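You operate a simulated robot arm through the tools that you are given. There is no shell and no other tool. Be economical: measure what you need, move in short steps, check, and stop when the job is done.

The job below is to be done with a simulated two-armed robot. You get a single attempt, and the scene is never put back.

## Task
Take the steel dish and leave it on the top of the bright wash hamper lid. Then take the cap off the wool bottle and lay it down on the drying stand. Then stack the tin that says "putty" from the drying stand on top of the tin marked "polish". Do these in the order given.

The check looks at the end state, three seconds after you hand in, the way a careful person would. Anything else that was tipped, shoved, dropped, spilled or broken makes it a failure. Lids that push on must go on centred and level and be pressed home; caps that screw on are set level and turned clockwise until they are tight.

## Robot
Two 7-joint arms with two-finger parallel grippers on one trunk, on a base that drives. Base frame: it is fixed to the floor where the robot stands at the start and does not move with it; the origin is under the middle of the robot, x ahead of it, y to its left, z up. Readings come in mm, degrees, newtons and seconds.
The left shoulder is at the start at [50, 161, 1098], the right one opposite. With the tool pointing down near the work surface each hand reaches from about 100 to 680 mm from the robot's upright axis, wherever it stands, measured 20 degrees to its own side. Places, roughly: blue tin, purple tin, yellow tin [750, 1250, 750]; top of the bright wash hamper lid [700, -1000, 600]; wool bottle [500, 1250, 750]. Payload 3.43 kg a hand.
The tool frame of a hand sits at the grasp point between the pads (the TCP): z along the fingers, y along the line on which they close. The tips reach 30 mm beyond it. The gripper opens to 94 mm. The fingers are 28 mm wide and 10 mm thick; the gripper's body (50 by 96 mm) begins 55 mm behind the TCP.
Orientation is that of the tool frame in the base frame, as a unit quaternion [x, y, z, w]. With the fingers straight down and closing along the base's y, the tool's x points along the base's -x, its y along +y and its z along -z.

## Interface
- The arms move only by the tool jog_arm. It takes "left_increments", "right_increments" or both (then of equal length, played together; a hand with none holds still); each is a list of rows, each an object of numbers (a shift or turn left out is 0, a gripper value left out holds the last): "dx", "dy", "dz": the shift along the tool's x, y, z in units of 500 mm (1.0 is 500 mm); "rx", "ry", "rz": the turn, a rotation vector about the tool's x, y, z in units of 45 degrees (1.0 is 45 degrees). In form: [{"dx": .., "dy": .., "dz": .., "rx": .., "ry": .., "rz": ..}, ...]. A call has 1 to 20 rows; each row is the pose to reach, as a shift and turn from the pose commanded when the call began, along the tool's axes at that moment. "left_jaw" and "right_jaw" are, for a hand that has rows, the finger opening in mm, from 0 to 94, set as the call begins (left out, the last holds). A call with a number of a shift or a turn outside -1 to 1 is refused whole. Each row takes 0.2 s and may step no farther than 50 mm and 8.6 degrees from the row before; otherwise, or with a gripper value out of range, the whole call is refused. A pose out of reach is approached as far as the arm can. The call stops where the force on the tool passes 40 N (or 10 N more than at its start, if that is more) or the arm is blocked; 0.2 s more then pass. Each finger travels about 45 mm/s and halts on what it meets, pressing with about 25 N; the grip force reading is that of the motor and also rises with nothing between the fingers. The clock runs only during rows and for 0.2 s after the last one: add rows that repeat a pose to give the fingers time. It gives the time, the measured TCP pose, the force on the tool (base axes), the opening and the grip force at its end, in the units of the frame above (readings bear some noise), with the torque about the TCP (base axes, N m) and any sound that the robot's microphone picked up.
- Cameras (640 x 400 px; columns grow to the right, rows downward): "scene" is now at [127, 19.9, 1239.7]; the picture's right is [0.24, -0.97, 0.00], its down [-0.40, -0.10, -0.91] and it looks along [0.88, 0.22, -0.42] (base axes); focal length 216 px, centre (320, 200). "left" rides on the left gripper at [76, -14, -102] in its tool frame; the picture's right is [0.18, 0.98, 0.00], its down [-0.75, 0.14, -0.64] and it looks along [-0.63, 0.12, 0.77] (tool axes); focal length 243 px, centre (320, 200). "right" rides on the right gripper at [76, 14, -102] in its tool frame; the picture's right is [-0.18, 0.98, 0.00], its down [-0.75, -0.14, -0.64] and it looks along [-0.63, -0.12, 0.77] (tool axes); focal length 243 px, centre (320, 200). There is no depth. A picture from a camera that has moved, and an enlarged one, comes with that camera's place and axes in the base frame and with its lens.
- camera(camera): a new picture of that camera. No time passes.
- lift_body(by): slides the trunk up (or, below 0, down) by that many mm; the arms and the scene camera ride with it, the base frame stays. It gives what a move gives, with no picture.
- steer(legs): drives the robot by 1 to 6 legs, each [ahead, left, turn to the left] in mm, mm and degrees, along the robot's own axes; the way and the turn of a leg run together, so that a leg with both is an arc; at most 1500 mm and 180 degrees a leg. The arms and the cameras ride along, it lands a little off, and it stops where it bumps. It gives what a move gives.
- turn_head(pan, tilt): turns the head with the scene camera to pan (to the left, within 80 degrees either way) and tilt (down, from -29 to 69), counted from straight ahead of the robot. It gives what a move gives.
- close_up(camera, box): a new picture of the part [left, top, right, bottom] of that camera's present view, enlarged. No time passes.
- hand_in(): hands the job in; it is judged then, once.

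Work in short steps. Places have to be worked out from the pictures, the camera data and where the tool is seen: move nearer, look again, correct. Check each grasp and each placing, and mend what went wrong. You have 165 turns and 130 pictures in all, those below and enlarged ones among them. Open the grippers and draw the arms clear of the work before you hand the job in, unless the task says otherwise; then end with one line.

The tools are called after "Request:" as name(argument=value, ...) on one line, values as JSON. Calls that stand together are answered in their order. jog_arm: Moves the arms, as the interface text tells. Its arguments: {"type":"object","properties":{"left_increments":{"type":"array","items":{"type":"object","properties":{"dx":{"type":"number"},"dy":{"type":"number"},"dz":{"type":"number"},"rx":{"type":"number"},"ry":{"type":"number"},"rz":{"type":"number"}}}},"left_jaw":{"type":"number"},"right_increments":{"type":"array","items":{"type":"object","properties":{"dx":{"type":"number"},"dy":{"type":"number"},"dz":{"type":"number"},"rx":{"type":"number"},"ry":{"type":"number"},"rz":{"type":"number"}}}},"right_jaw":{"type":"number"}},"required":[]} The other tools are called the same way: lift_body (by) slides the trunk up or down; steer (legs) drives the base; turn_head (pan, tilt) turns the head that bears the scene camera; camera (camera) takes a picture; close_up (camera, box) takes an enlarged picture of a part of a camera's view; hand_in () hands the job in.

At the start:

```text
t: 0.0
left_ee_pos: [292.8, 186.7, 1138.7]
left_orientation: [0.0, 1.0, 0.0, -0.001]
left_ft_force: [-0.3, -0.1, 0.1]
left_ft_torque: [-0.02, 0.01, -0.01]
left_finger_gap: 94.1
left_grasp_force: 0.1
right_ee_pos: [344.1, -39.8, 1153.9]
right_orientation: [0.001, 1.0, 0.001, 0.001]
right_ft_force: [0.1, 0.5, 1.4]
right_ft_torque: [0.0, -0.03, -0.01]
right_finger_gap: 94.0
right_grasp_force: 0.1
trunk travel left (down, up): [-125.0, 142.0]
robot x, y, heading: [1.2, 2.7, 0.1]
head pan, tilt: [13.7, 24.5]
```

scene: 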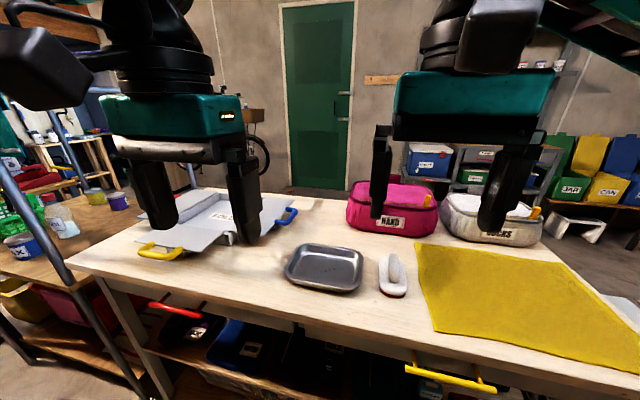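
right: 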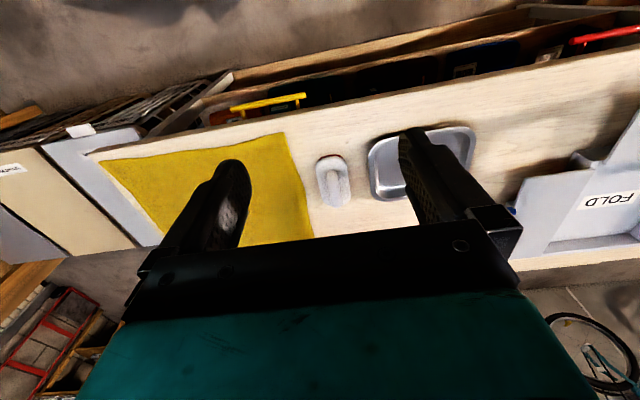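
left: 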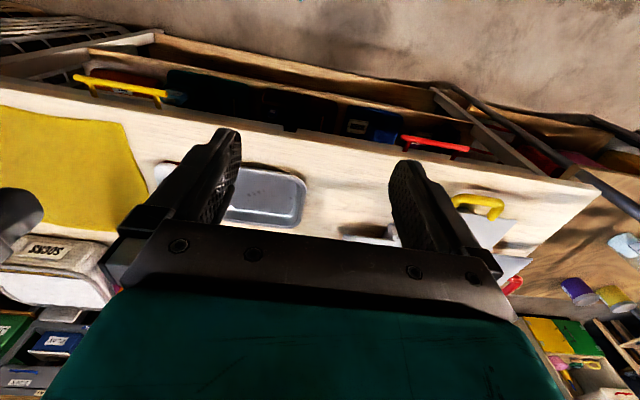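

The steel dish is on the bench ahead of me. I'll look to the right for the hampers before planning.

Request:
turn_head(pan=-55, tilt=30)

Request:
camera(camera="scene")

Request:
turn_head(pan=70, tilt=25)

Request:
camera(camera="scene")

Request:
turn_head(pan=0, tilt=45)

Request:
camera(camera="scene")

```text
t: 1.4
left_ee_pos: [291.8, 186.1, 1136.8]
left_orientation: [0.0, 1.0, 0.0, 0.001]
left_ft_force: [-0.3, 0.6, 0.1]
left_ft_torque: [0.03, -0.01, 0.01]
left_finger_gap: 94.0
left_grasp_force: 0.1
right_ee_pos: [345.6, -40.8, 1154.0]
right_orientation: [0.0, 1.0, 0.001, 0.001]
right_ft_force: [-0.6, -0.6, -0.6]
right_ft_torque: [0.01, 0.0, 0.0]
right_finger_gap: 94.1
right_grasp_force: 0.0
trunk travel left (down, up): [-125.0, 142.0]
robot x, y, heading: [-2.1, 2.9, 0.1]
head pan, tilt: [-55.0, 30.0]
```

```text
126 pictures are left
camera scene: at [89.3, -76.0, 1231.0], right [-0.82, -0.57, 0.0], down [-0.29, 0.41, -0.87], along [0.5, -0.71, -0.5], focal length 216 px, centre (320, 200)
```

scene: 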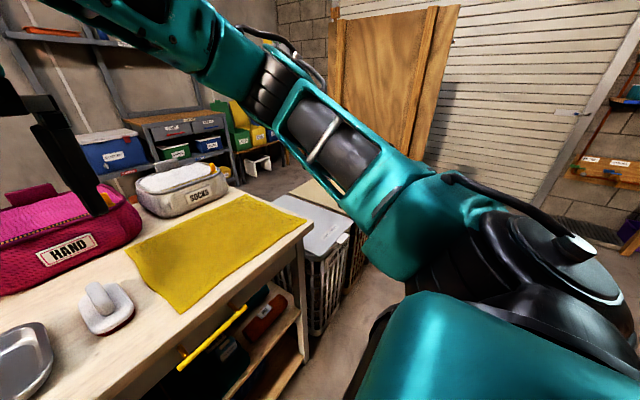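

```text
t: 3.5
left_ee_pos: [293.2, 186.3, 1138.1]
left_orientation: [0.0, 1.0, 0.0, -0.001]
left_ft_force: [0.8, -0.6, -0.5]
left_ft_torque: [0.02, 0.0, 0.0]
left_finger_gap: 94.3
left_grasp_force: 0.0
right_ee_pos: [344.8, -41.5, 1153.7]
right_orientation: [0.0, 1.0, 0.001, 0.0]
right_ft_force: [0.0, -0.2, -1.1]
right_ft_torque: [-0.01, -0.02, 0.03]
right_finger_gap: 94.3
right_grasp_force: 0.0
trunk travel left (down, up): [-125.0, 142.0]
robot x, y, heading: [0.5, -4.1, -0.1]
head pan, tilt: [70.0, 25.0]
```

```text
125 pictures are left
camera scene: at [69.0, 84.6, 1238.9], right [0.94, -0.34, 0.0], down [-0.14, -0.4, -0.91], along [0.31, 0.85, -0.42], focal length 216 px, centre (320, 200)
```

scene: 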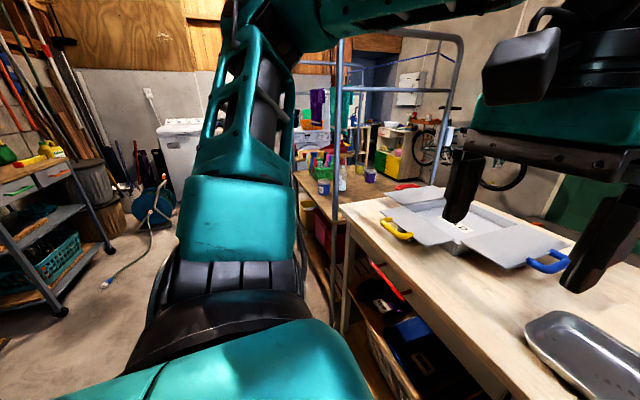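

```text
t: 4.9
left_ee_pos: [292.8, 186.8, 1137.7]
left_orientation: [0.0, 1.0, 0.0, 0.0]
left_ft_force: [-0.3, -0.4, 0.0]
left_ft_torque: [0.0, -0.02, -0.05]
left_finger_gap: 93.8
left_grasp_force: 0.0
right_ee_pos: [343.9, -39.1, 1152.9]
right_orientation: [0.001, 1.0, 0.002, 0.0]
right_ft_force: [0.8, 0.0, 0.7]
right_ft_torque: [-0.03, 0.03, -0.04]
right_finger_gap: 94.2
right_grasp_force: 0.0
trunk travel left (down, up): [-125.0, 142.0]
robot x, y, heading: [-5.2, 3.2, 0.0]
head pan, tilt: [0.0, 45.0]
```

```text
124 pictures are left
camera scene: at [118.7, -1.9, 1208.4], right [0.0, -1.0, 0.0], down [-0.71, 0.0, -0.71], along [0.71, 0.0, -0.71], focal length 216 px, centre (320, 200)
```

scene: 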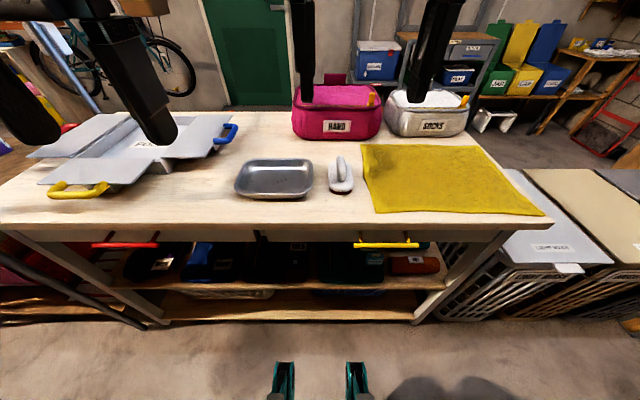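

I'll read the hamper labels and see the dish in more detail.

Request:
close_up(camera="scene", box=[460, 160, 640, 300])

Request:
close_up(camera="scene", box=[210, 130, 370, 230])

```text
2.86 times, centred on (550, 230) of scene
camera zoom: at [118.7, -1.9, 1208.4], right [0.0, -1.0, 0.0], down [-0.71, 0.0, -0.71], along [0.71, 0.0, -0.71], focal length 618 px, centre (-337, 114)
```

zoom: 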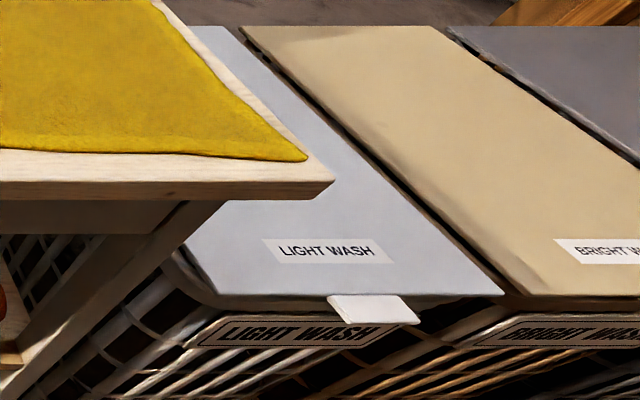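

```text
4.00 times, centred on (290, 180) of scene
camera zoom: at [118.7, -1.9, 1208.4], right [0.0, -1.0, 0.0], down [-0.71, 0.0, -0.71], along [0.71, 0.0, -0.71], focal length 865 px, centre (440, 280)
```

zoom: 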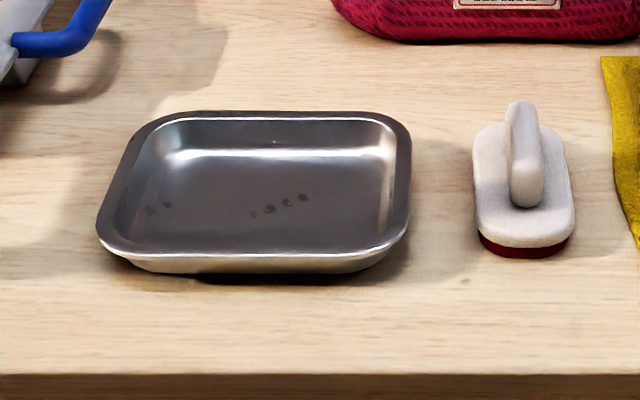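

The middle tan lid is "BRIGHT WASH", spanning about y −925..−1260. The dish is centred near (669, 138), about 180 × 230 mm, so I'll carry it level by both short rims. First I line the robot up with it.

Request:
steer(legs=[[0, 138, 0], [130, 0, 0]])

Request:
camera(camera="scene")

```text
t: 7.2
left_ee_pos: [412.7, 323.9, 1138.0]
left_orientation: [0.0, 1.0, 0.001, 0.0]
left_ft_force: [-0.4, 0.3, -0.3]
left_ft_torque: [0.03, -0.01, -0.02]
left_finger_gap: 94.3
left_grasp_force: 0.1
right_ee_pos: [463.7, 98.8, 1152.7]
right_orientation: [0.002, 1.0, 0.001, 0.0]
right_ft_force: [-0.2, -0.3, -0.3]
right_ft_torque: [0.03, 0.03, 0.02]
right_finger_gap: 94.0
right_grasp_force: 0.1
trunk travel left (down, up): [-125.0, 142.0]
robot x, y, heading: [117.4, 139.5, -0.0]
head pan, tilt: [0.0, 45.0]
stopped in leg 2: the robot was blocked; the commanded pose is now the measured one
```

```text
121 pictures are left
camera scene: at [238.0, 136.7, 1208.5], right [0.0, -1.0, 0.0], down [-0.71, 0.0, -0.71], along [0.71, 0.0, -0.71], focal length 216 px, centre (320, 200)
```

scene: 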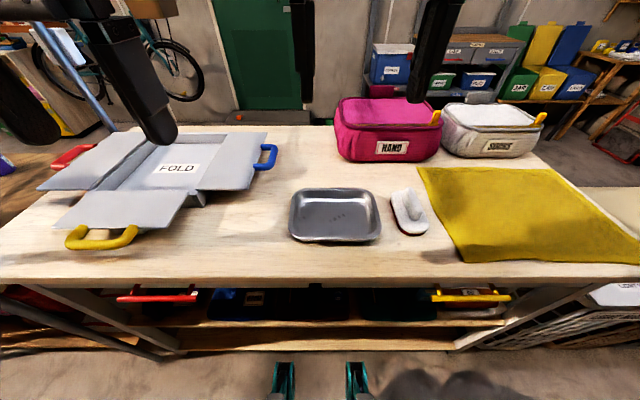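

Everything shifted uniformly between the two views, so the surface must be higher than 740. Combining this with the wrist camera puts the bench top near z≈850, the dish near (540, 108) and its size about 140×178. The base touched the bench at x=117, so I back off and centre on the dish.

Request:
steer(legs=[[-25, 0, 0], [0, -32, 0]])

Request:
camera(camera="scene")

Request:
camera(camera="right")

Request:
camera(camera="left")

```text
t: 8.4
left_ee_pos: [388.3, 290.9, 1137.6]
left_orientation: [0.001, 1.0, 0.0, -0.001]
left_ft_force: [0.4, 0.0, -0.5]
left_ft_torque: [-0.01, 0.01, 0.01]
left_finger_gap: 93.8
left_grasp_force: 0.0
right_ee_pos: [440.7, 65.1, 1152.0]
right_orientation: [0.002, 1.0, 0.001, -0.001]
right_ft_force: [-0.3, -0.1, 0.2]
right_ft_torque: [0.02, -0.01, -0.01]
right_finger_gap: 94.0
right_grasp_force: 0.0
trunk travel left (down, up): [-125.0, 142.0]
robot x, y, heading: [97.6, 106.5, 0.0]
head pan, tilt: [0.0, 45.0]
```

```text
120 pictures are left
camera scene: at [214.1, 103.8, 1208.4], right [0.0, -1.0, 0.0], down [-0.71, 0.0, -0.71], along [0.71, 0.0, -0.71], focal length 216 px, centre (320, 200)
```

scene: 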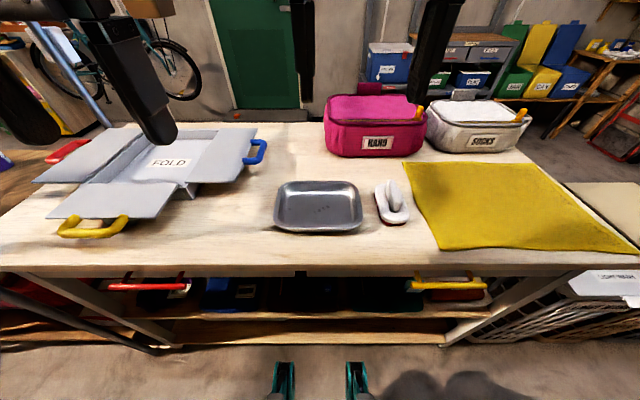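

```text
119 pictures are left
camera right: at [364.5, 78.5, 1255.7], right [0.19, 0.98, 0.0], down [0.75, -0.15, 0.64], along [0.63, -0.12, -0.77], focal length 243 px, centre (320, 200)
```

right: 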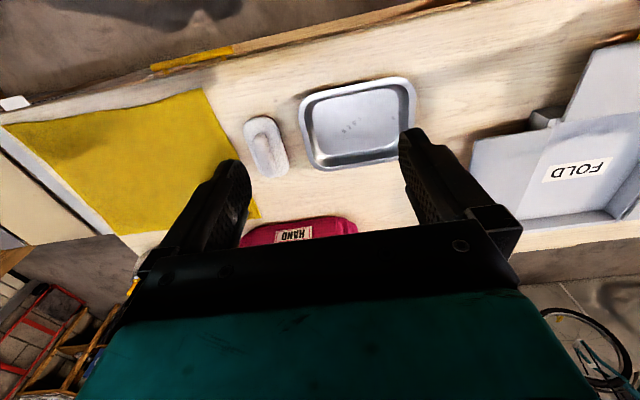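

```text
118 pictures are left
camera left: at [312.4, 276.8, 1241.4], right [-0.18, 0.98, 0.0], down [0.75, 0.14, 0.64], along [0.63, 0.12, -0.77], focal length 243 px, centre (320, 200)
```

left: 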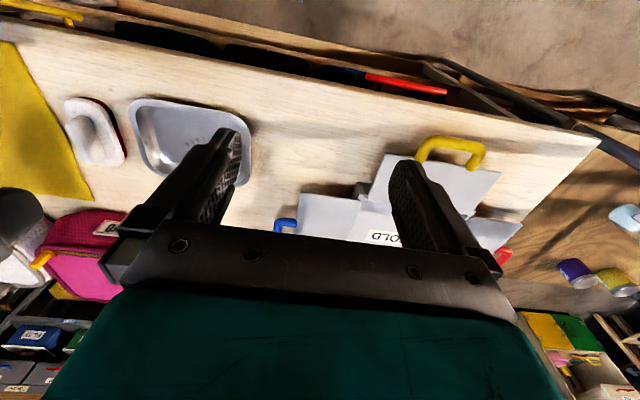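

Both cameras agree: dish rim centre is about (535, 109), y 18–201, with its rim near z≈870. The brush sits only about 30 mm to its right, so I'll use a narrow opening on the right hand. Moving both hands above the rims.

Request:
jog_arm(left_increments=[{"dx": -0.05, "dy": -0.033, "dz": 0.053}, {"dx": -0.1, "dy": -0.066, "dz": 0.106}, {"dx": -0.15, "dy": -0.1, "dz": 0.158}, {"dx": -0.2, "dy": -0.133, "dz": 0.21}, {"dx": -0.25, "dy": -0.166, "dz": 0.264}, {"dx": -0.294, "dy": -0.194, "dz": 0.315}, {"dx": -0.294, "dy": -0.194, "dz": 0.315}], right_increments=[{"dx": -0.032, "dy": -0.014, "dz": 0.058}, {"dx": -0.064, "dy": -0.028, "dz": 0.115}, {"dx": -0.095, "dy": -0.041, "dz": 0.172}, {"dx": -0.126, "dy": -0.055, "dz": 0.23}, {"dx": -0.158, "dy": -0.068, "dz": 0.287}, {"dx": -0.189, "dy": -0.076, "dz": 0.343}, {"dx": -0.189, "dy": -0.076, "dz": 0.343}], left_jaw=44, right_jaw=40)

Request:
camera(camera="right")

Request:
camera(camera="left")

Request:
camera(camera="scene")

```text
t: 10.0
left_ee_pos: [521.5, 219.8, 982.4]
left_orientation: [0.0, 1.0, -0.001, -0.001]
left_ft_force: [0.2, 0.2, 0.4]
left_ft_torque: [-0.02, -0.02, 0.03]
left_finger_gap: 43.9
left_grasp_force: 0.2
left hand out of reach, approached as far as the arm can: row 5, 6, 7
right_ee_pos: [535.0, 24.9, 982.4]
right_orientation: [0.002, 1.0, 0.0, -0.001]
right_ft_force: [0.6, -0.1, 0.0]
right_ft_torque: [0.02, -0.01, 0.01]
right_finger_gap: 40.1
right_grasp_force: 0.1
trunk travel left (down, up): [-125.0, 142.0]
robot x, y, heading: [96.8, 110.8, 0.1]
head pan, tilt: [0.0, 45.0]
```

```text
117 pictures are left
camera right: at [459.2, 39.1, 1085.0], right [0.19, 0.98, 0.0], down [0.75, -0.15, 0.64], along [0.63, -0.12, -0.77], focal length 243 px, centre (320, 200)
```

right: 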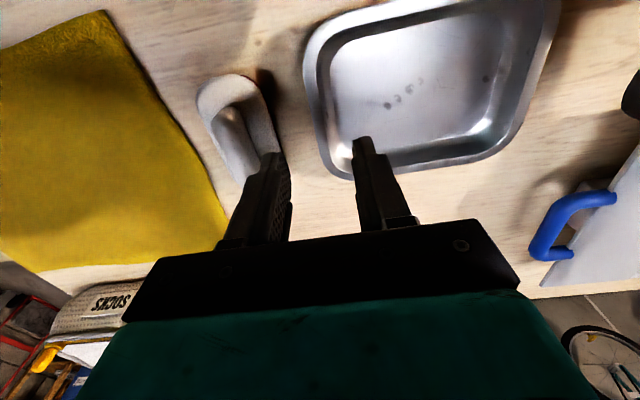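

```text
116 pictures are left
camera left: at [444.8, 204.2, 1086.6], right [-0.18, 0.98, 0.0], down [0.75, 0.14, 0.64], along [0.63, 0.12, -0.77], focal length 243 px, centre (320, 200)
```

left: 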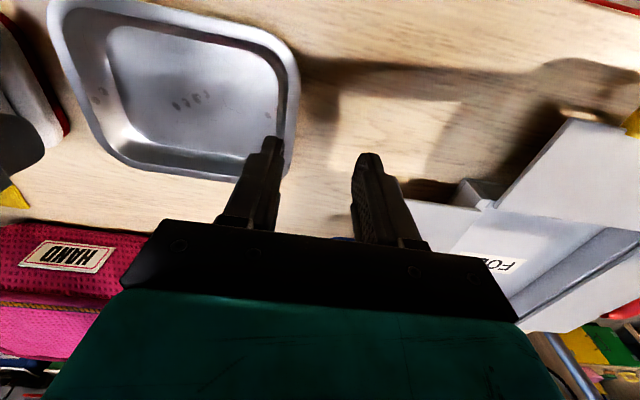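

```text
115 pictures are left
camera scene: at [214.1, 104.6, 1208.4], right [0.0, -1.0, 0.0], down [-0.71, 0.0, -0.71], along [0.71, 0.0, -0.71], focal length 216 px, centre (320, 200)
```

scene: 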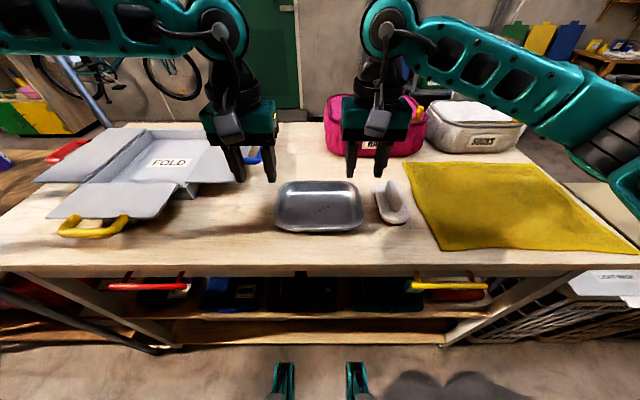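

The right hand is placed correctly, but the left stopped at (521, 220), short of its target. I'll try nudging the left the rest of the way from here.

Request:
jog_arm(left_increments=[{"dx": -0.014, "dy": -0.024, "dz": 0.04}, {"dx": -0.027, "dy": -0.051, "dz": 0.08}, {"dx": -0.027, "dy": -0.051, "dz": 0.08}])

```text
t: 10.8
left_ee_pos: [520.9, 224.7, 950.0]
left_orientation: [0.002, 1.0, 0.0, 0.0]
left_ft_force: [1.2, 0.5, -0.5]
left_ft_torque: [-0.02, 0.0, -0.01]
left_finger_gap: 44.1
left_grasp_force: 0.1
left hand out of reach, approached as far as the arm can: row 1, 2, 3
right_ee_pos: [534.4, 25.1, 982.5]
right_orientation: [0.002, 1.0, 0.001, -0.001]
right_ft_force: [-0.8, -0.8, 0.0]
right_ft_torque: [0.01, -0.03, 0.01]
right_finger_gap: 40.1
right_grasp_force: 0.0
trunk travel left (down, up): [-125.0, 142.0]
robot x, y, heading: [98.1, 104.9, -0.2]
head pan, tilt: [0.0, 45.0]
```

The left arm is cramped because this bench is about 110 mm higher than nominal. I'll raise the trunk to compensate, then retry the left hand.

Request:
lift_body(by=110)

Request:
jog_arm(left_increments=[{"dx": -0.014, "dy": -0.03, "dz": 0.06}, {"dx": -0.027, "dy": -0.061, "dz": 0.12}, {"dx": -0.027, "dy": -0.061, "dz": 0.16}, {"dx": -0.027, "dy": -0.061, "dz": 0.16}], right_increments=[{"dz": 0.08}, {"dz": 0.16}, {"dz": 0.22}, {"dz": 0.22}])

```text
t: 12.2
left_ee_pos: [522.6, 225.7, 1059.7]
left_orientation: [0.001, 1.0, -0.001, 0.0]
left_ft_force: [-0.1, 0.7, -0.3]
left_ft_torque: [0.01, 0.01, -0.02]
left_finger_gap: 44.1
left_grasp_force: 0.0
right_ee_pos: [533.6, 26.3, 1091.5]
right_orientation: [0.003, 1.0, 0.001, -0.002]
right_ft_force: [0.8, -0.3, 0.3]
right_ft_torque: [-0.01, -0.01, -0.01]
right_finger_gap: 39.9
right_grasp_force: 0.0
trunk travel left (down, up): [-235.0, 32.0]
robot x, y, heading: [95.3, 109.5, 0.0]
head pan, tilt: [0.0, 45.0]
```

```text
t: 13.2
left_ee_pos: [509.4, 239.2, 999.2]
left_orientation: [0.001, 1.0, -0.002, 0.0]
left_ft_force: [0.0, -0.6, -0.2]
left_ft_torque: [0.0, 0.0, 0.0]
left_finger_gap: 43.9
left_grasp_force: 0.0
left hand out of reach, approached as far as the arm can: row 1, 2, 3, 4
right_ee_pos: [533.9, 25.5, 979.4]
right_orientation: [0.003, 1.0, 0.0, -0.001]
right_ft_force: [0.5, -0.8, 0.0]
right_ft_torque: [0.02, -0.02, -0.01]
right_finger_gap: 39.8
right_grasp_force: 0.1
trunk travel left (down, up): [-235.0, 32.0]
robot x, y, heading: [97.5, 102.7, -0.4]
head pan, tilt: [0.0, 45.0]
```

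Raising the trunk made it worse, so the left arm is limited by how far inward it can come. I'll put the trunk back, keep the hands high, and shift the robot right so the left hand works farther out to its own side.

Request:
jog_arm(left_increments=[{"dz": -0.08}, {"dz": -0.16}, {"dz": -0.22}], right_increments=[{"dz": -0.08}, {"dz": -0.16}, {"dz": -0.22}])

Request:
lift_body(by=-110)

Request:
steer(legs=[[0, -60, 0]])

```text
t: 14.0
left_ee_pos: [507.7, 238.8, 1108.4]
left_orientation: [0.002, 1.0, -0.001, 0.0]
left_ft_force: [0.1, 0.4, 0.0]
left_ft_torque: [0.0, -0.01, -0.02]
left_finger_gap: 44.3
left_grasp_force: 0.1
right_ee_pos: [535.1, 25.1, 1093.3]
right_orientation: [0.003, 1.0, 0.001, -0.001]
right_ft_force: [0.3, -0.2, 0.6]
right_ft_torque: [0.0, 0.0, 0.0]
right_finger_gap: 40.0
right_grasp_force: 0.1
trunk travel left (down, up): [-235.0, 32.0]
robot x, y, heading: [93.4, 109.3, -0.1]
head pan, tilt: [0.0, 45.0]
```

```text
t: 15.4
left_ee_pos: [507.4, 239.7, 1001.1]
left_orientation: [0.001, 1.0, 0.0, 0.0]
left_ft_force: [0.3, -0.6, 1.1]
left_ft_torque: [0.01, 0.02, 0.01]
left_finger_gap: 44.0
left_grasp_force: 0.1
right_ee_pos: [536.1, 24.5, 982.8]
right_orientation: [0.002, 1.0, 0.001, -0.001]
right_ft_force: [0.1, 0.6, 0.1]
right_ft_torque: [0.01, -0.02, -0.02]
right_finger_gap: 39.8
right_grasp_force: 0.1
trunk travel left (down, up): [-125.0, 142.0]
robot x, y, heading: [94.5, 106.7, -0.1]
head pan, tilt: [0.0, 45.0]
```

```text
t: 16.4
left_ee_pos: [506.6, 180.9, 999.0]
left_orientation: [0.0, 1.0, 0.0, 0.0]
left_ft_force: [-0.5, -0.9, -0.2]
left_ft_torque: [0.02, 0.01, -0.02]
left_finger_gap: 44.0
left_grasp_force: 0.0
right_ee_pos: [535.6, -35.0, 982.8]
right_orientation: [0.002, 1.0, 0.003, -0.001]
right_ft_force: [0.0, -0.2, -0.6]
right_ft_torque: [0.03, -0.03, 0.02]
right_finger_gap: 40.0
right_grasp_force: 0.0
trunk travel left (down, up): [-125.0, 142.0]
robot x, y, heading: [96.3, 50.0, -0.3]
head pan, tilt: [0.0, 45.0]
```

Now moving both hands to just above the rims: left to (535, 192), right to (535, 26), at z 920.

Request:
jog_arm(left_increments=[{"dx": -0.028, "dy": 0.01, "dz": 0.0}, {"dx": -0.057, "dy": 0.022, "dz": 0.08}, {"dx": -0.057, "dy": 0.022, "dz": 0.158}, {"dx": -0.057, "dy": 0.022, "dz": 0.158}], right_increments=[{"dy": 0.06}, {"dy": 0.122, "dz": 0.06}, {"dy": 0.122, "dz": 0.126}, {"dy": 0.122, "dz": 0.126}])

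Request:
camera(camera="right")

Request:
camera(camera="left")

Request:
close_up(camera="scene", box=[160, 100, 480, 300])

```text
t: 17.4
left_ee_pos: [539.1, 191.2, 918.1]
left_orientation: [0.001, 1.0, -0.001, 0.0]
left_ft_force: [0.7, 0.5, -1.3]
left_ft_torque: [-0.01, 0.01, -0.02]
left_finger_gap: 43.9
left_grasp_force: 0.1
right_ee_pos: [532.9, 25.3, 920.9]
right_orientation: [0.002, 1.0, 0.001, -0.001]
right_ft_force: [-0.3, -0.3, 0.3]
right_ft_torque: [0.02, 0.01, 0.03]
right_finger_gap: 39.9
right_grasp_force: 0.1
trunk travel left (down, up): [-125.0, 142.0]
robot x, y, heading: [93.6, 49.0, -0.2]
head pan, tilt: [0.0, 45.0]
```

```text
114 pictures are left
camera right: at [457.9, 38.3, 1023.7], right [0.19, 0.98, 0.0], down [0.75, -0.15, 0.64], along [0.63, -0.12, -0.77], focal length 243 px, centre (320, 200)
```

right: 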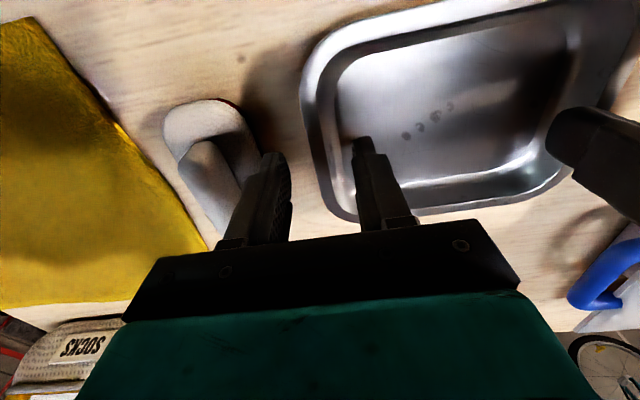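

```text
113 pictures are left
camera left: at [463.0, 176.4, 1022.0], right [-0.18, 0.98, 0.0], down [0.75, 0.14, 0.64], along [0.63, 0.12, -0.77], focal length 243 px, centre (320, 200)
```

left: 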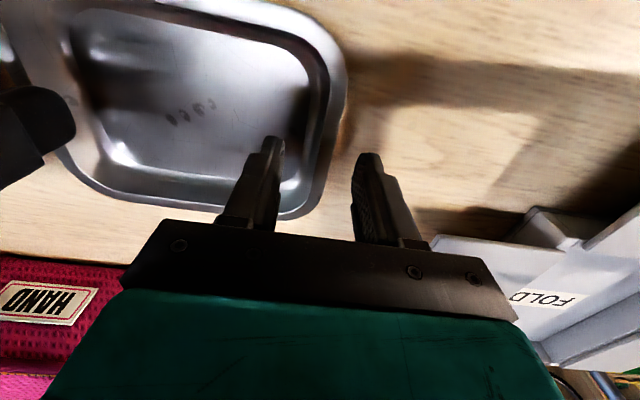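

```text
2.00 times, centred on (320, 200) of scene
camera zoom: at [214.0, 45.8, 1208.4], right [0.0, -1.0, 0.0], down [-0.71, 0.0, -0.71], along [0.71, 0.0, -0.71], focal length 432 px, centre (320, 200)
```

zoom: 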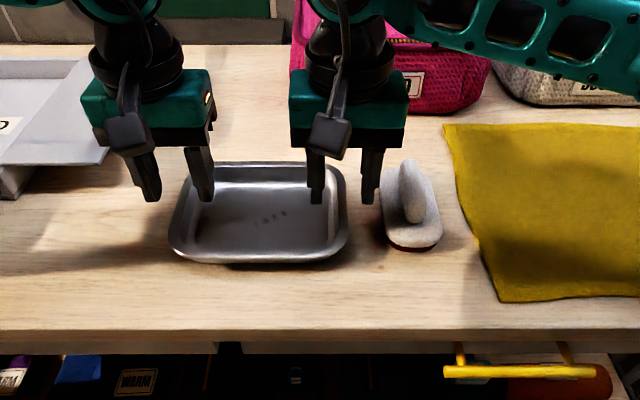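

Fingers straddle both rims as intended. Lowering to TCP 890 (tips at about 860).

Request:
jog_arm(left_increments=[{"dz": 0.03}, {"dz": 0.056}, {"dz": 0.056}], right_increments=[{"dz": 0.03}, {"dz": 0.06}, {"dz": 0.06}])

Request:
camera(camera="right")

Request:
close_up(camera="scene", box=[230, 150, 390, 250])

```text
t: 18.2
left_ee_pos: [536.0, 193.0, 891.7]
left_orientation: [0.0, 1.0, -0.002, 0.0]
left_ft_force: [-0.6, 0.5, 0.5]
left_ft_torque: [-0.01, 0.01, 0.03]
left_finger_gap: 44.0
left_grasp_force: 0.1
left hand out of reach, approached as far as the arm can: row 2, 3
right_ee_pos: [532.6, 26.5, 889.9]
right_orientation: [0.002, 1.0, 0.001, 0.0]
right_ft_force: [0.0, 0.6, -0.3]
right_ft_torque: [-0.02, 0.0, 0.0]
right_finger_gap: 39.9
right_grasp_force: 0.1
trunk travel left (down, up): [-125.0, 142.0]
robot x, y, heading: [95.9, 45.6, -0.4]
head pan, tilt: [0.0, 45.0]
```

```text
111 pictures are left
camera right: at [457.5, 39.7, 992.5], right [0.19, 0.98, 0.0], down [0.75, -0.15, 0.64], along [0.63, -0.12, -0.77], focal length 243 px, centre (320, 200)
```

right: 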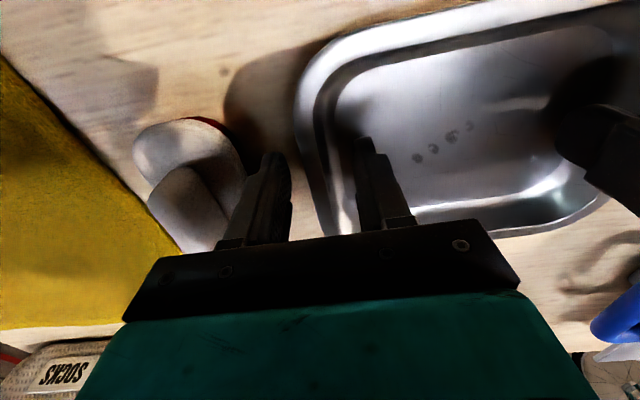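

```text
4.00 times, centred on (310, 200) of scene
camera zoom: at [214.1, 45.8, 1208.4], right [0.0, -1.0, 0.0], down [-0.71, 0.0, -0.71], along [0.71, 0.0, -0.71], focal length 865 px, centre (360, 200)
```

zoom: 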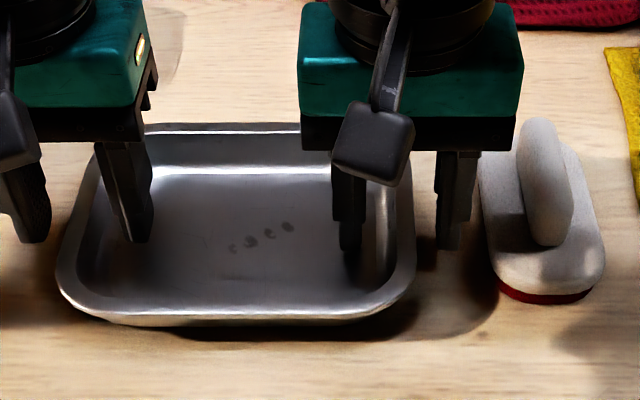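

The left hand is again at its limit at this height. To guarantee I can also place low on the lid, I'll repeat the approach with the trunk raised (equal to the placing geometry) and the robot farther right, near y≈0.

Request:
jog_arm(left_increments=[{"dz": -0.05}, {"dz": -0.1}], right_increments=[{"dz": -0.05}, {"dz": -0.1}])

Request:
lift_body(by=125)

Request:
steer(legs=[[0, -50, 0]])

Request:
jog_arm(left_increments=[{"dy": 0.05}, {"dy": 0.1, "dz": 0.06}, {"dy": 0.1, "dz": 0.14}, {"dy": 0.1, "dz": 0.2}, {"dy": 0.1, "dz": 0.25}], right_increments=[{"dy": 0.05}, {"dy": 0.1, "dz": 0.06}, {"dy": 0.1, "dz": 0.14}, {"dy": 0.1, "dz": 0.2}, {"dy": 0.1, "dz": 0.25}])

```text
t: 18.8
left_ee_pos: [534.7, 193.1, 945.2]
left_orientation: [0.001, 1.0, -0.001, 0.0]
left_ft_force: [-0.2, 0.7, 0.0]
left_ft_torque: [-0.03, -0.02, 0.02]
left_finger_gap: 44.0
left_grasp_force: 0.0
right_ee_pos: [534.2, 26.4, 938.8]
right_orientation: [0.003, 1.0, 0.001, -0.001]
right_ft_force: [0.5, -0.5, 0.1]
right_ft_torque: [0.01, 0.01, -0.02]
right_finger_gap: 40.1
right_grasp_force: 0.1
trunk travel left (down, up): [-125.0, 142.0]
robot x, y, heading: [92.6, 51.7, -0.1]
head pan, tilt: [0.0, 45.0]
```

```text
t: 20.4
left_ee_pos: [536.5, 193.1, 1069.5]
left_orientation: [0.0, 1.0, -0.001, 0.0]
left_ft_force: [0.4, 0.6, 0.5]
left_ft_torque: [0.01, -0.01, 0.02]
left_finger_gap: 44.0
left_grasp_force: 0.1
right_ee_pos: [535.4, 25.4, 1062.2]
right_orientation: [0.003, 1.0, 0.002, -0.001]
right_ft_force: [-0.1, 0.0, 0.0]
right_ft_torque: [0.0, -0.01, -0.02]
right_finger_gap: 39.8
right_grasp_force: 0.0
trunk travel left (down, up): [-250.0, 17.0]
robot x, y, heading: [93.7, 47.9, -0.1]
head pan, tilt: [0.0, 45.0]
```

```text
t: 21.3
left_ee_pos: [535.8, 142.9, 1069.0]
left_orientation: [0.001, 1.0, 0.001, 0.0]
left_ft_force: [-0.2, 0.0, 0.4]
left_ft_torque: [0.0, 0.02, -0.01]
left_finger_gap: 44.2
left_grasp_force: 0.0
right_ee_pos: [534.3, -25.1, 1062.9]
right_orientation: [0.002, 1.0, 0.001, -0.001]
right_ft_force: [-0.3, -0.8, 0.1]
right_ft_torque: [0.02, -0.01, 0.02]
right_finger_gap: 40.0
right_grasp_force: 0.0
trunk travel left (down, up): [-250.0, 17.0]
robot x, y, heading: [95.6, -3.1, 0.0]
head pan, tilt: [0.0, 45.0]
```

```text
t: 22.5
left_ee_pos: [535.5, 195.7, 944.6]
left_orientation: [0.001, 1.0, 0.0, 0.0]
left_ft_force: [-0.1, -0.5, -0.5]
left_ft_torque: [-0.03, -0.03, 0.0]
left_finger_gap: 44.1
left_grasp_force: 0.2
right_ee_pos: [534.1, 27.8, 938.1]
right_orientation: [0.003, 1.0, 0.002, -0.001]
right_ft_force: [-0.4, -0.5, 0.0]
right_ft_torque: [0.01, -0.01, 0.0]
right_finger_gap: 40.1
right_grasp_force: 0.0
trunk travel left (down, up): [-250.0, 17.0]
robot x, y, heading: [96.0, 0.5, -0.3]
head pan, tilt: [0.0, 45.0]
```

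No reach trouble now. Lowering both to TCP 886, staying guarded.

Request:
jog_arm(left_increments=[{"dz": 0.06, "dy": -0.004}, {"dz": 0.09, "dy": -0.004}, {"dz": 0.118, "dy": -0.004}, {"dz": 0.118, "dy": -0.004}], right_increments=[{"dz": 0.05}, {"dz": 0.08}, {"dz": 0.104}, {"dz": 0.104}])

Request:
camera(camera="left")

Request:
camera(camera="right")

```text
t: 23.5
left_ee_pos: [520.1, 210.6, 918.1]
left_orientation: [0.001, 1.0, -0.001, 0.0]
left_ft_force: [0.6, 0.1, -0.8]
left_ft_torque: [0.03, -0.02, -0.01]
left_finger_gap: 44.3
left_grasp_force: 0.0
left hand out of reach, approached as far as the arm can: row 1, 2, 3, 4
right_ee_pos: [534.2, 28.7, 886.8]
right_orientation: [0.002, 1.0, 0.001, 0.0]
right_ft_force: [-0.1, 0.0, -0.8]
right_ft_torque: [0.04, -0.01, 0.01]
right_finger_gap: 39.7
right_grasp_force: 0.1
trunk travel left (down, up): [-250.0, 17.0]
robot x, y, heading: [96.3, 0.5, -0.2]
head pan, tilt: [0.0, 45.0]
```

```text
109 pictures are left
camera left: at [444.4, 195.6, 1022.2], right [-0.18, 0.98, 0.0], down [0.75, 0.14, 0.64], along [0.63, 0.12, -0.77], focal length 243 px, centre (320, 200)
```

left: 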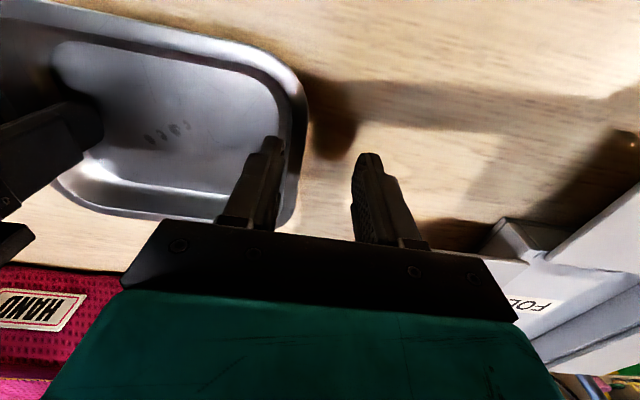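

```text
108 pictures are left
camera right: at [460.0, 42.6, 989.0], right [0.19, 0.98, 0.0], down [0.75, -0.15, 0.64], along [0.63, -0.12, -0.77], focal length 243 px, centre (320, 200)
```

right: 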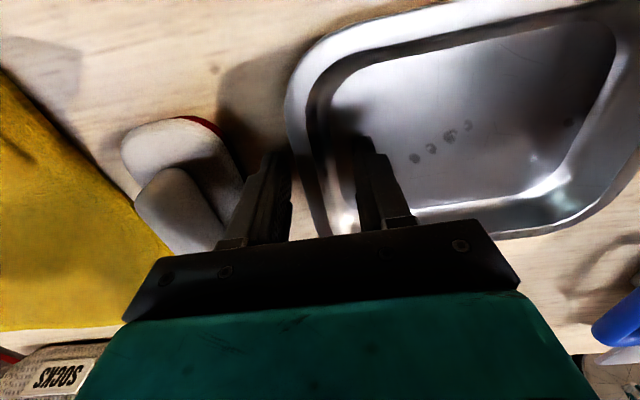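

The left arm's reach keeps limiting, so I drop the two-handed plan. The right hand is properly astride the right rim, so I'll retract the left hand and grip with the right alone.

Request:
jog_arm(left_increments=[{"dz": -0.08}, {"dz": -0.16, "dy": 0.05}, {"dz": -0.24, "dy": 0.1}, {"dz": -0.3, "dy": 0.15}, {"dz": -0.3, "dy": 0.2}], right_increments=[{"dz": 0.003}, {"dz": 0.003}, {"dz": 0.003}, {"dz": 0.003}, {"dz": 0.003}], right_jaw=0)

Request:
camera(camera="right")

Request:
close_up(camera="scene", box=[200, 150, 360, 250])

```text
t: 24.7
left_ee_pos: [519.1, 310.6, 1065.9]
left_orientation: [0.0, 1.0, -0.001, -0.001]
left_ft_force: [0.2, -0.3, 0.1]
left_ft_torque: [-0.01, 0.03, -0.02]
left_finger_gap: 44.0
left_grasp_force: 0.1
right_ee_pos: [535.8, 28.6, 885.2]
right_orientation: [0.004, 1.0, 0.001, 0.0]
right_ft_force: [0.4, 0.4, 4.9]
right_ft_torque: [0.55, -0.05, 0.18]
right_finger_gap: 6.2
right_grasp_force: 24.8
trunk travel left (down, up): [-250.0, 17.0]
robot x, y, heading: [91.9, -0.8, -0.3]
head pan, tilt: [0.0, 45.0]
```

```text
107 pictures are left
camera right: at [459.7, 41.9, 988.0], right [0.19, 0.98, 0.0], down [0.75, -0.15, 0.64], along [0.63, -0.12, -0.77], focal length 243 px, centre (320, 200)
```

right: 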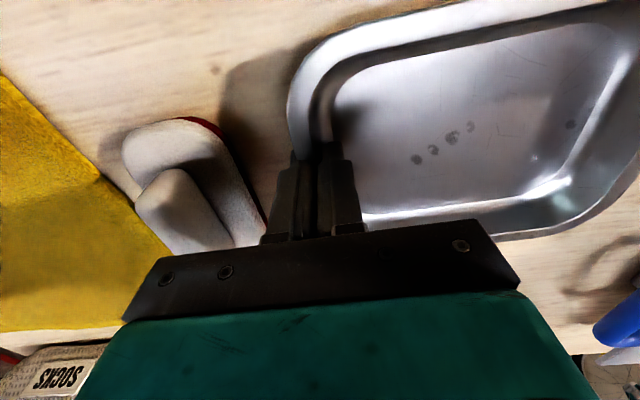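

```text
4.00 times, centred on (280, 200) of scene
camera zoom: at [213.5, -3.6, 1333.4], right [0.0, -1.0, 0.0], down [-0.71, 0.0, -0.71], along [0.71, 0.0, -0.71], focal length 865 px, centre (480, 200)
```

zoom: 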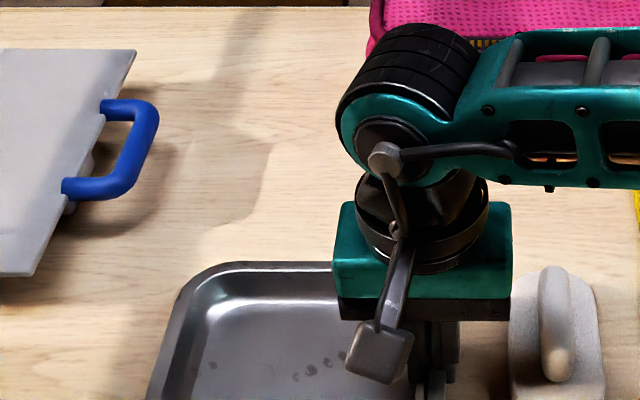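

Gripped with a 6 mm gap on the rim. I'll lift a little and look for droop.

Request:
jog_arm(right_increments=[{"dz": -0.02}, {"dz": -0.06}, {"dz": -0.12}, {"dz": -0.18}, {"dz": -0.18}])

Request:
camera(camera="right")

Request:
camera(camera="left")

Request:
camera(camera="scene")

```text
t: 25.9
left_ee_pos: [520.5, 311.9, 1066.1]
left_orientation: [0.001, 1.0, -0.001, 0.0]
left_ft_force: [0.1, -0.2, -1.1]
left_ft_torque: [0.04, 0.02, -0.01]
left_finger_gap: 44.0
left_grasp_force: 0.0
right_ee_pos: [534.6, 27.4, 973.3]
right_orientation: [0.004, 1.0, 0.001, -0.001]
right_ft_force: [0.0, 0.6, -2.4]
right_ft_torque: [-0.19, 0.0, -0.01]
right_finger_gap: 3.4
right_grasp_force: 25.8
trunk travel left (down, up): [-250.0, 17.0]
robot x, y, heading: [93.8, -2.6, -0.2]
head pan, tilt: [0.0, 45.0]
```

```text
105 pictures are left
camera right: at [459.8, 41.8, 1076.6], right [0.19, 0.98, 0.0], down [0.75, -0.15, 0.64], along [0.63, -0.12, -0.77], focal length 243 px, centre (320, 200)
```

right: 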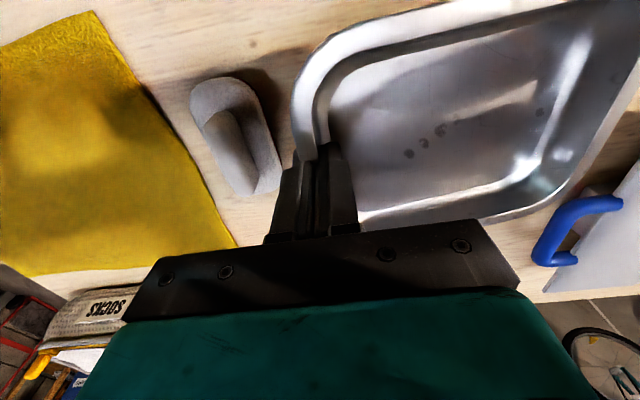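

```text
104 pictures are left
camera left: at [444.1, 296.2, 1170.4], right [-0.18, 0.98, 0.0], down [0.75, 0.14, 0.64], along [0.63, 0.12, -0.77], focal length 243 px, centre (320, 200)
```

left: 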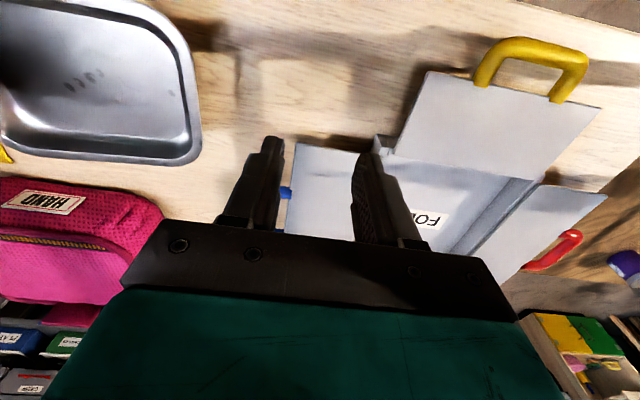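

```text
103 pictures are left
camera scene: at [214.2, -3.6, 1333.3], right [0.0, -1.0, 0.0], down [-0.71, 0.0, -0.71], along [0.71, 0.0, -0.71], focal length 216 px, centre (320, 200)
```

scene: 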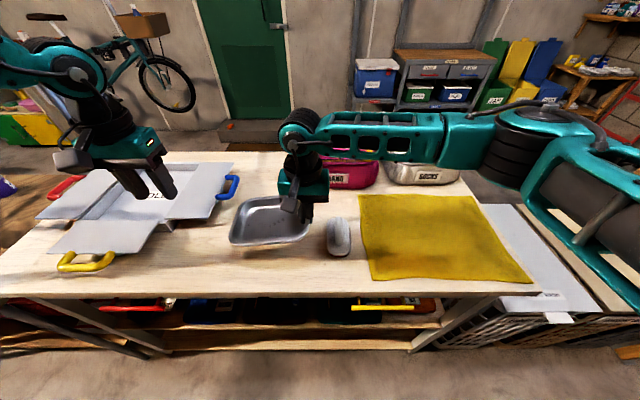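

The dish is held (≈0.25 kg) with slight droop. I back straight off the bench, then slide right in front of the hamper.

Request:
steer(legs=[[-270, 0, 0], [0, -1190, 0]])

Request:
camera(camera="scene")

Request:
camera(camera="left")

```text
t: 33.4
left_ee_pos: [250.5, -867.3, 1067.3]
left_orientation: [-0.004, 1.0, -0.001, 0.0]
left_ft_force: [0.4, -0.6, -0.5]
left_ft_torque: [0.01, -0.01, 0.0]
left_finger_gap: 44.1
left_grasp_force: 0.1
right_ee_pos: [268.1, -1148.5, 973.4]
right_orientation: [-0.002, 1.0, 0.001, -0.001]
right_ft_force: [0.1, -0.4, -1.6]
right_ft_torque: [-0.16, 0.01, -0.03]
right_finger_gap: 3.6
right_grasp_force: 24.7
trunk travel left (down, up): [-250.0, 17.0]
robot x, y, heading: [-174.4, -1182.1, 0.1]
head pan, tilt: [0.0, 45.0]
```

```text
102 pictures are left
camera scene: at [-53.1, -1183.6, 1333.3], right [0.01, -1.0, 0.0], down [-0.71, 0.0, -0.71], along [0.71, 0.0, -0.71], focal length 216 px, centre (320, 200)
```

scene: 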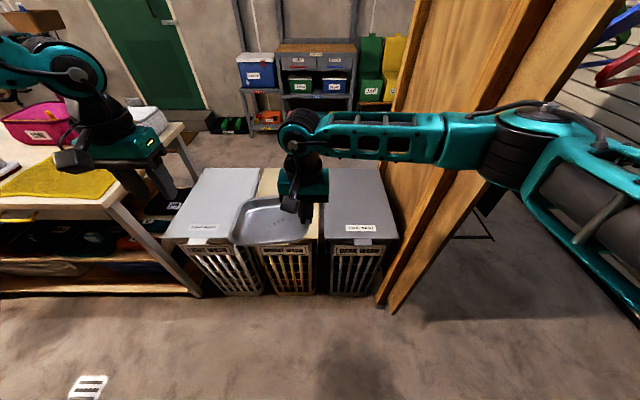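

```text
101 pictures are left
camera left: at [174.4, -881.8, 1170.5], right [-0.19, 0.98, 0.0], down [0.75, 0.15, 0.64], along [0.63, 0.12, -0.77], focal length 243 px, centre (320, 200)
```

left: 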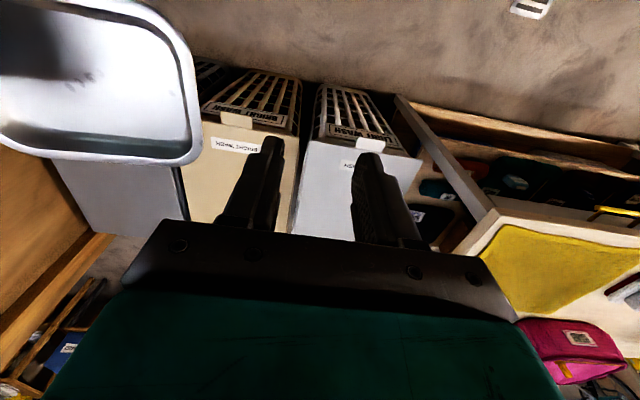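

Cross-checking views, the lid tops sit at z≈640; the bright-wash lid is centred near y≈−1032 and spans about x 415–880. I'll close in so the dish can be set around (600, −1032).

Request:
steer(legs=[[0, 33, 0], [250, 0, 0]])

Request:
camera(camera="scene")

Request:
camera(camera="right")

Request:
camera(camera="left")

```text
t: 35.6
left_ee_pos: [500.7, -831.5, 1067.4]
left_orientation: [-0.003, 1.0, 0.0, -0.001]
left_ft_force: [0.7, -0.5, 0.3]
left_ft_torque: [0.01, -0.04, -0.01]
left_finger_gap: 44.0
left_grasp_force: 0.1
right_ee_pos: [518.9, -1116.1, 972.4]
right_orientation: [0.0, 1.0, 0.001, 0.0]
right_ft_force: [1.2, -1.0, -1.6]
right_ft_torque: [-0.18, 0.02, 0.0]
right_finger_gap: 3.7
right_grasp_force: 24.8
trunk travel left (down, up): [-250.0, 17.0]
robot x, y, heading: [78.4, -1143.5, 0.3]
head pan, tilt: [0.0, 45.0]
```

```text
100 pictures are left
camera scene: at [197.4, -1149.3, 1333.2], right [0.0, -1.0, 0.0], down [-0.71, 0.0, -0.71], along [0.71, 0.0, -0.71], focal length 216 px, centre (320, 200)
```

scene: 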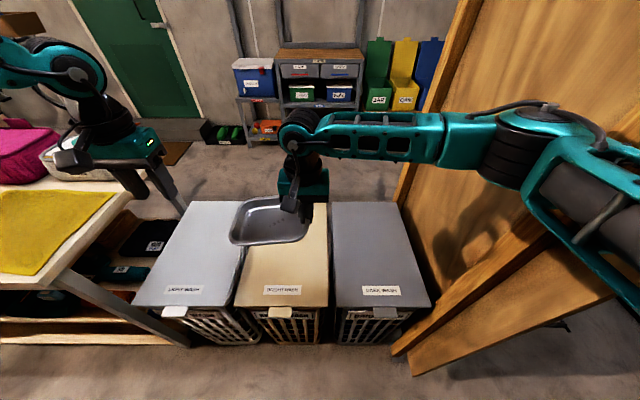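

```text
99 pictures are left
camera right: at [442.6, -1101.9, 1076.3], right [0.18, 0.98, 0.0], down [0.76, -0.14, 0.64], along [0.63, -0.11, -0.77], focal length 243 px, centre (320, 200)
```

right: 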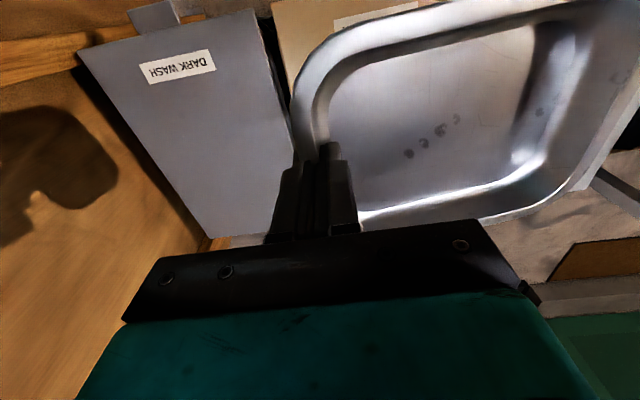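

```text
98 pictures are left
camera left: at [424.9, -847.6, 1170.2], right [-0.19, 0.98, 0.0], down [0.75, 0.15, 0.64], along [0.63, 0.12, -0.77], focal length 243 px, centre (320, 200)
```

left: 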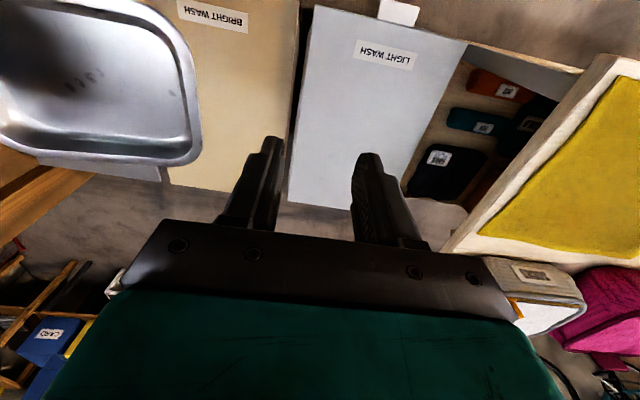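

Lid confirmed: x 434–884, y −888…−1176, z≈640. The dish droops about 10° at its left end, so I level it by rolling the hand and move 80 mm forward.

Request:
jog_arm(right_increments=[{"dx": -0.05, "rx": -0.07}, {"dx": -0.1, "rx": -0.15}, {"dx": -0.16, "rx": -0.222}, {"dx": -0.16, "rx": -0.222}])

Request:
camera(camera="left")

Request:
close_up(camera="scene", box=[180, 100, 420, 250])

```text
t: 36.6
left_ee_pos: [500.9, -832.5, 1067.1]
left_orientation: [-0.004, 1.0, -0.001, 0.0]
left_ft_force: [0.3, -1.0, 0.7]
left_ft_torque: [0.0, 0.02, 0.0]
left_finger_gap: 44.0
left_grasp_force: 0.2
right_ee_pos: [598.7, -1113.7, 975.3]
right_orientation: [-0.001, 0.996, 0.089, 0.0]
right_ft_force: [-0.7, 0.1, -2.1]
right_ft_torque: [-0.21, -0.01, -0.01]
right_finger_gap: 3.6
right_grasp_force: 25.0
trunk travel left (down, up): [-250.0, 17.0]
robot x, y, heading: [75.5, -1147.3, 0.1]
head pan, tilt: [0.0, 45.0]
```

```text
97 pictures are left
camera left: at [424.1, -847.7, 1170.5], right [-0.19, 0.98, 0.0], down [0.75, 0.15, 0.64], along [0.63, 0.12, -0.77], focal length 243 px, centre (320, 200)
```

left: 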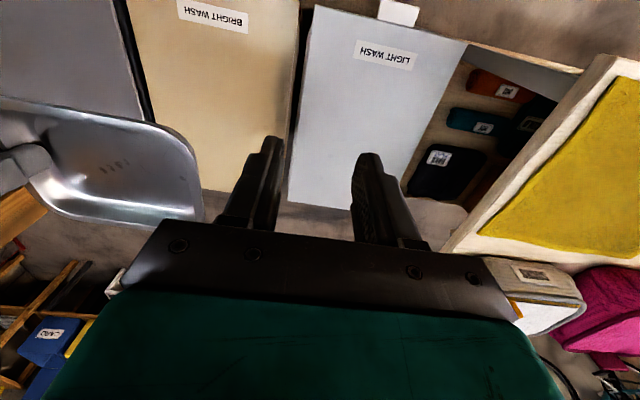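

```text
2.67 times, centred on (300, 175) of scene
camera zoom: at [196.6, -1149.3, 1333.4], right [0.0, -1.0, 0.0], down [-0.71, 0.0, -0.71], along [0.71, 0.0, -0.71], focal length 577 px, centre (373, 267)
```

zoom: 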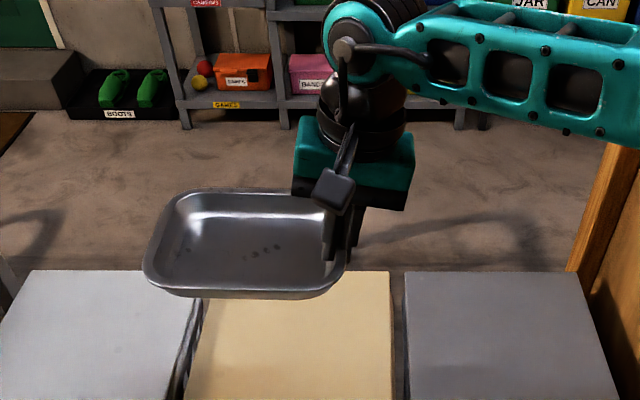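

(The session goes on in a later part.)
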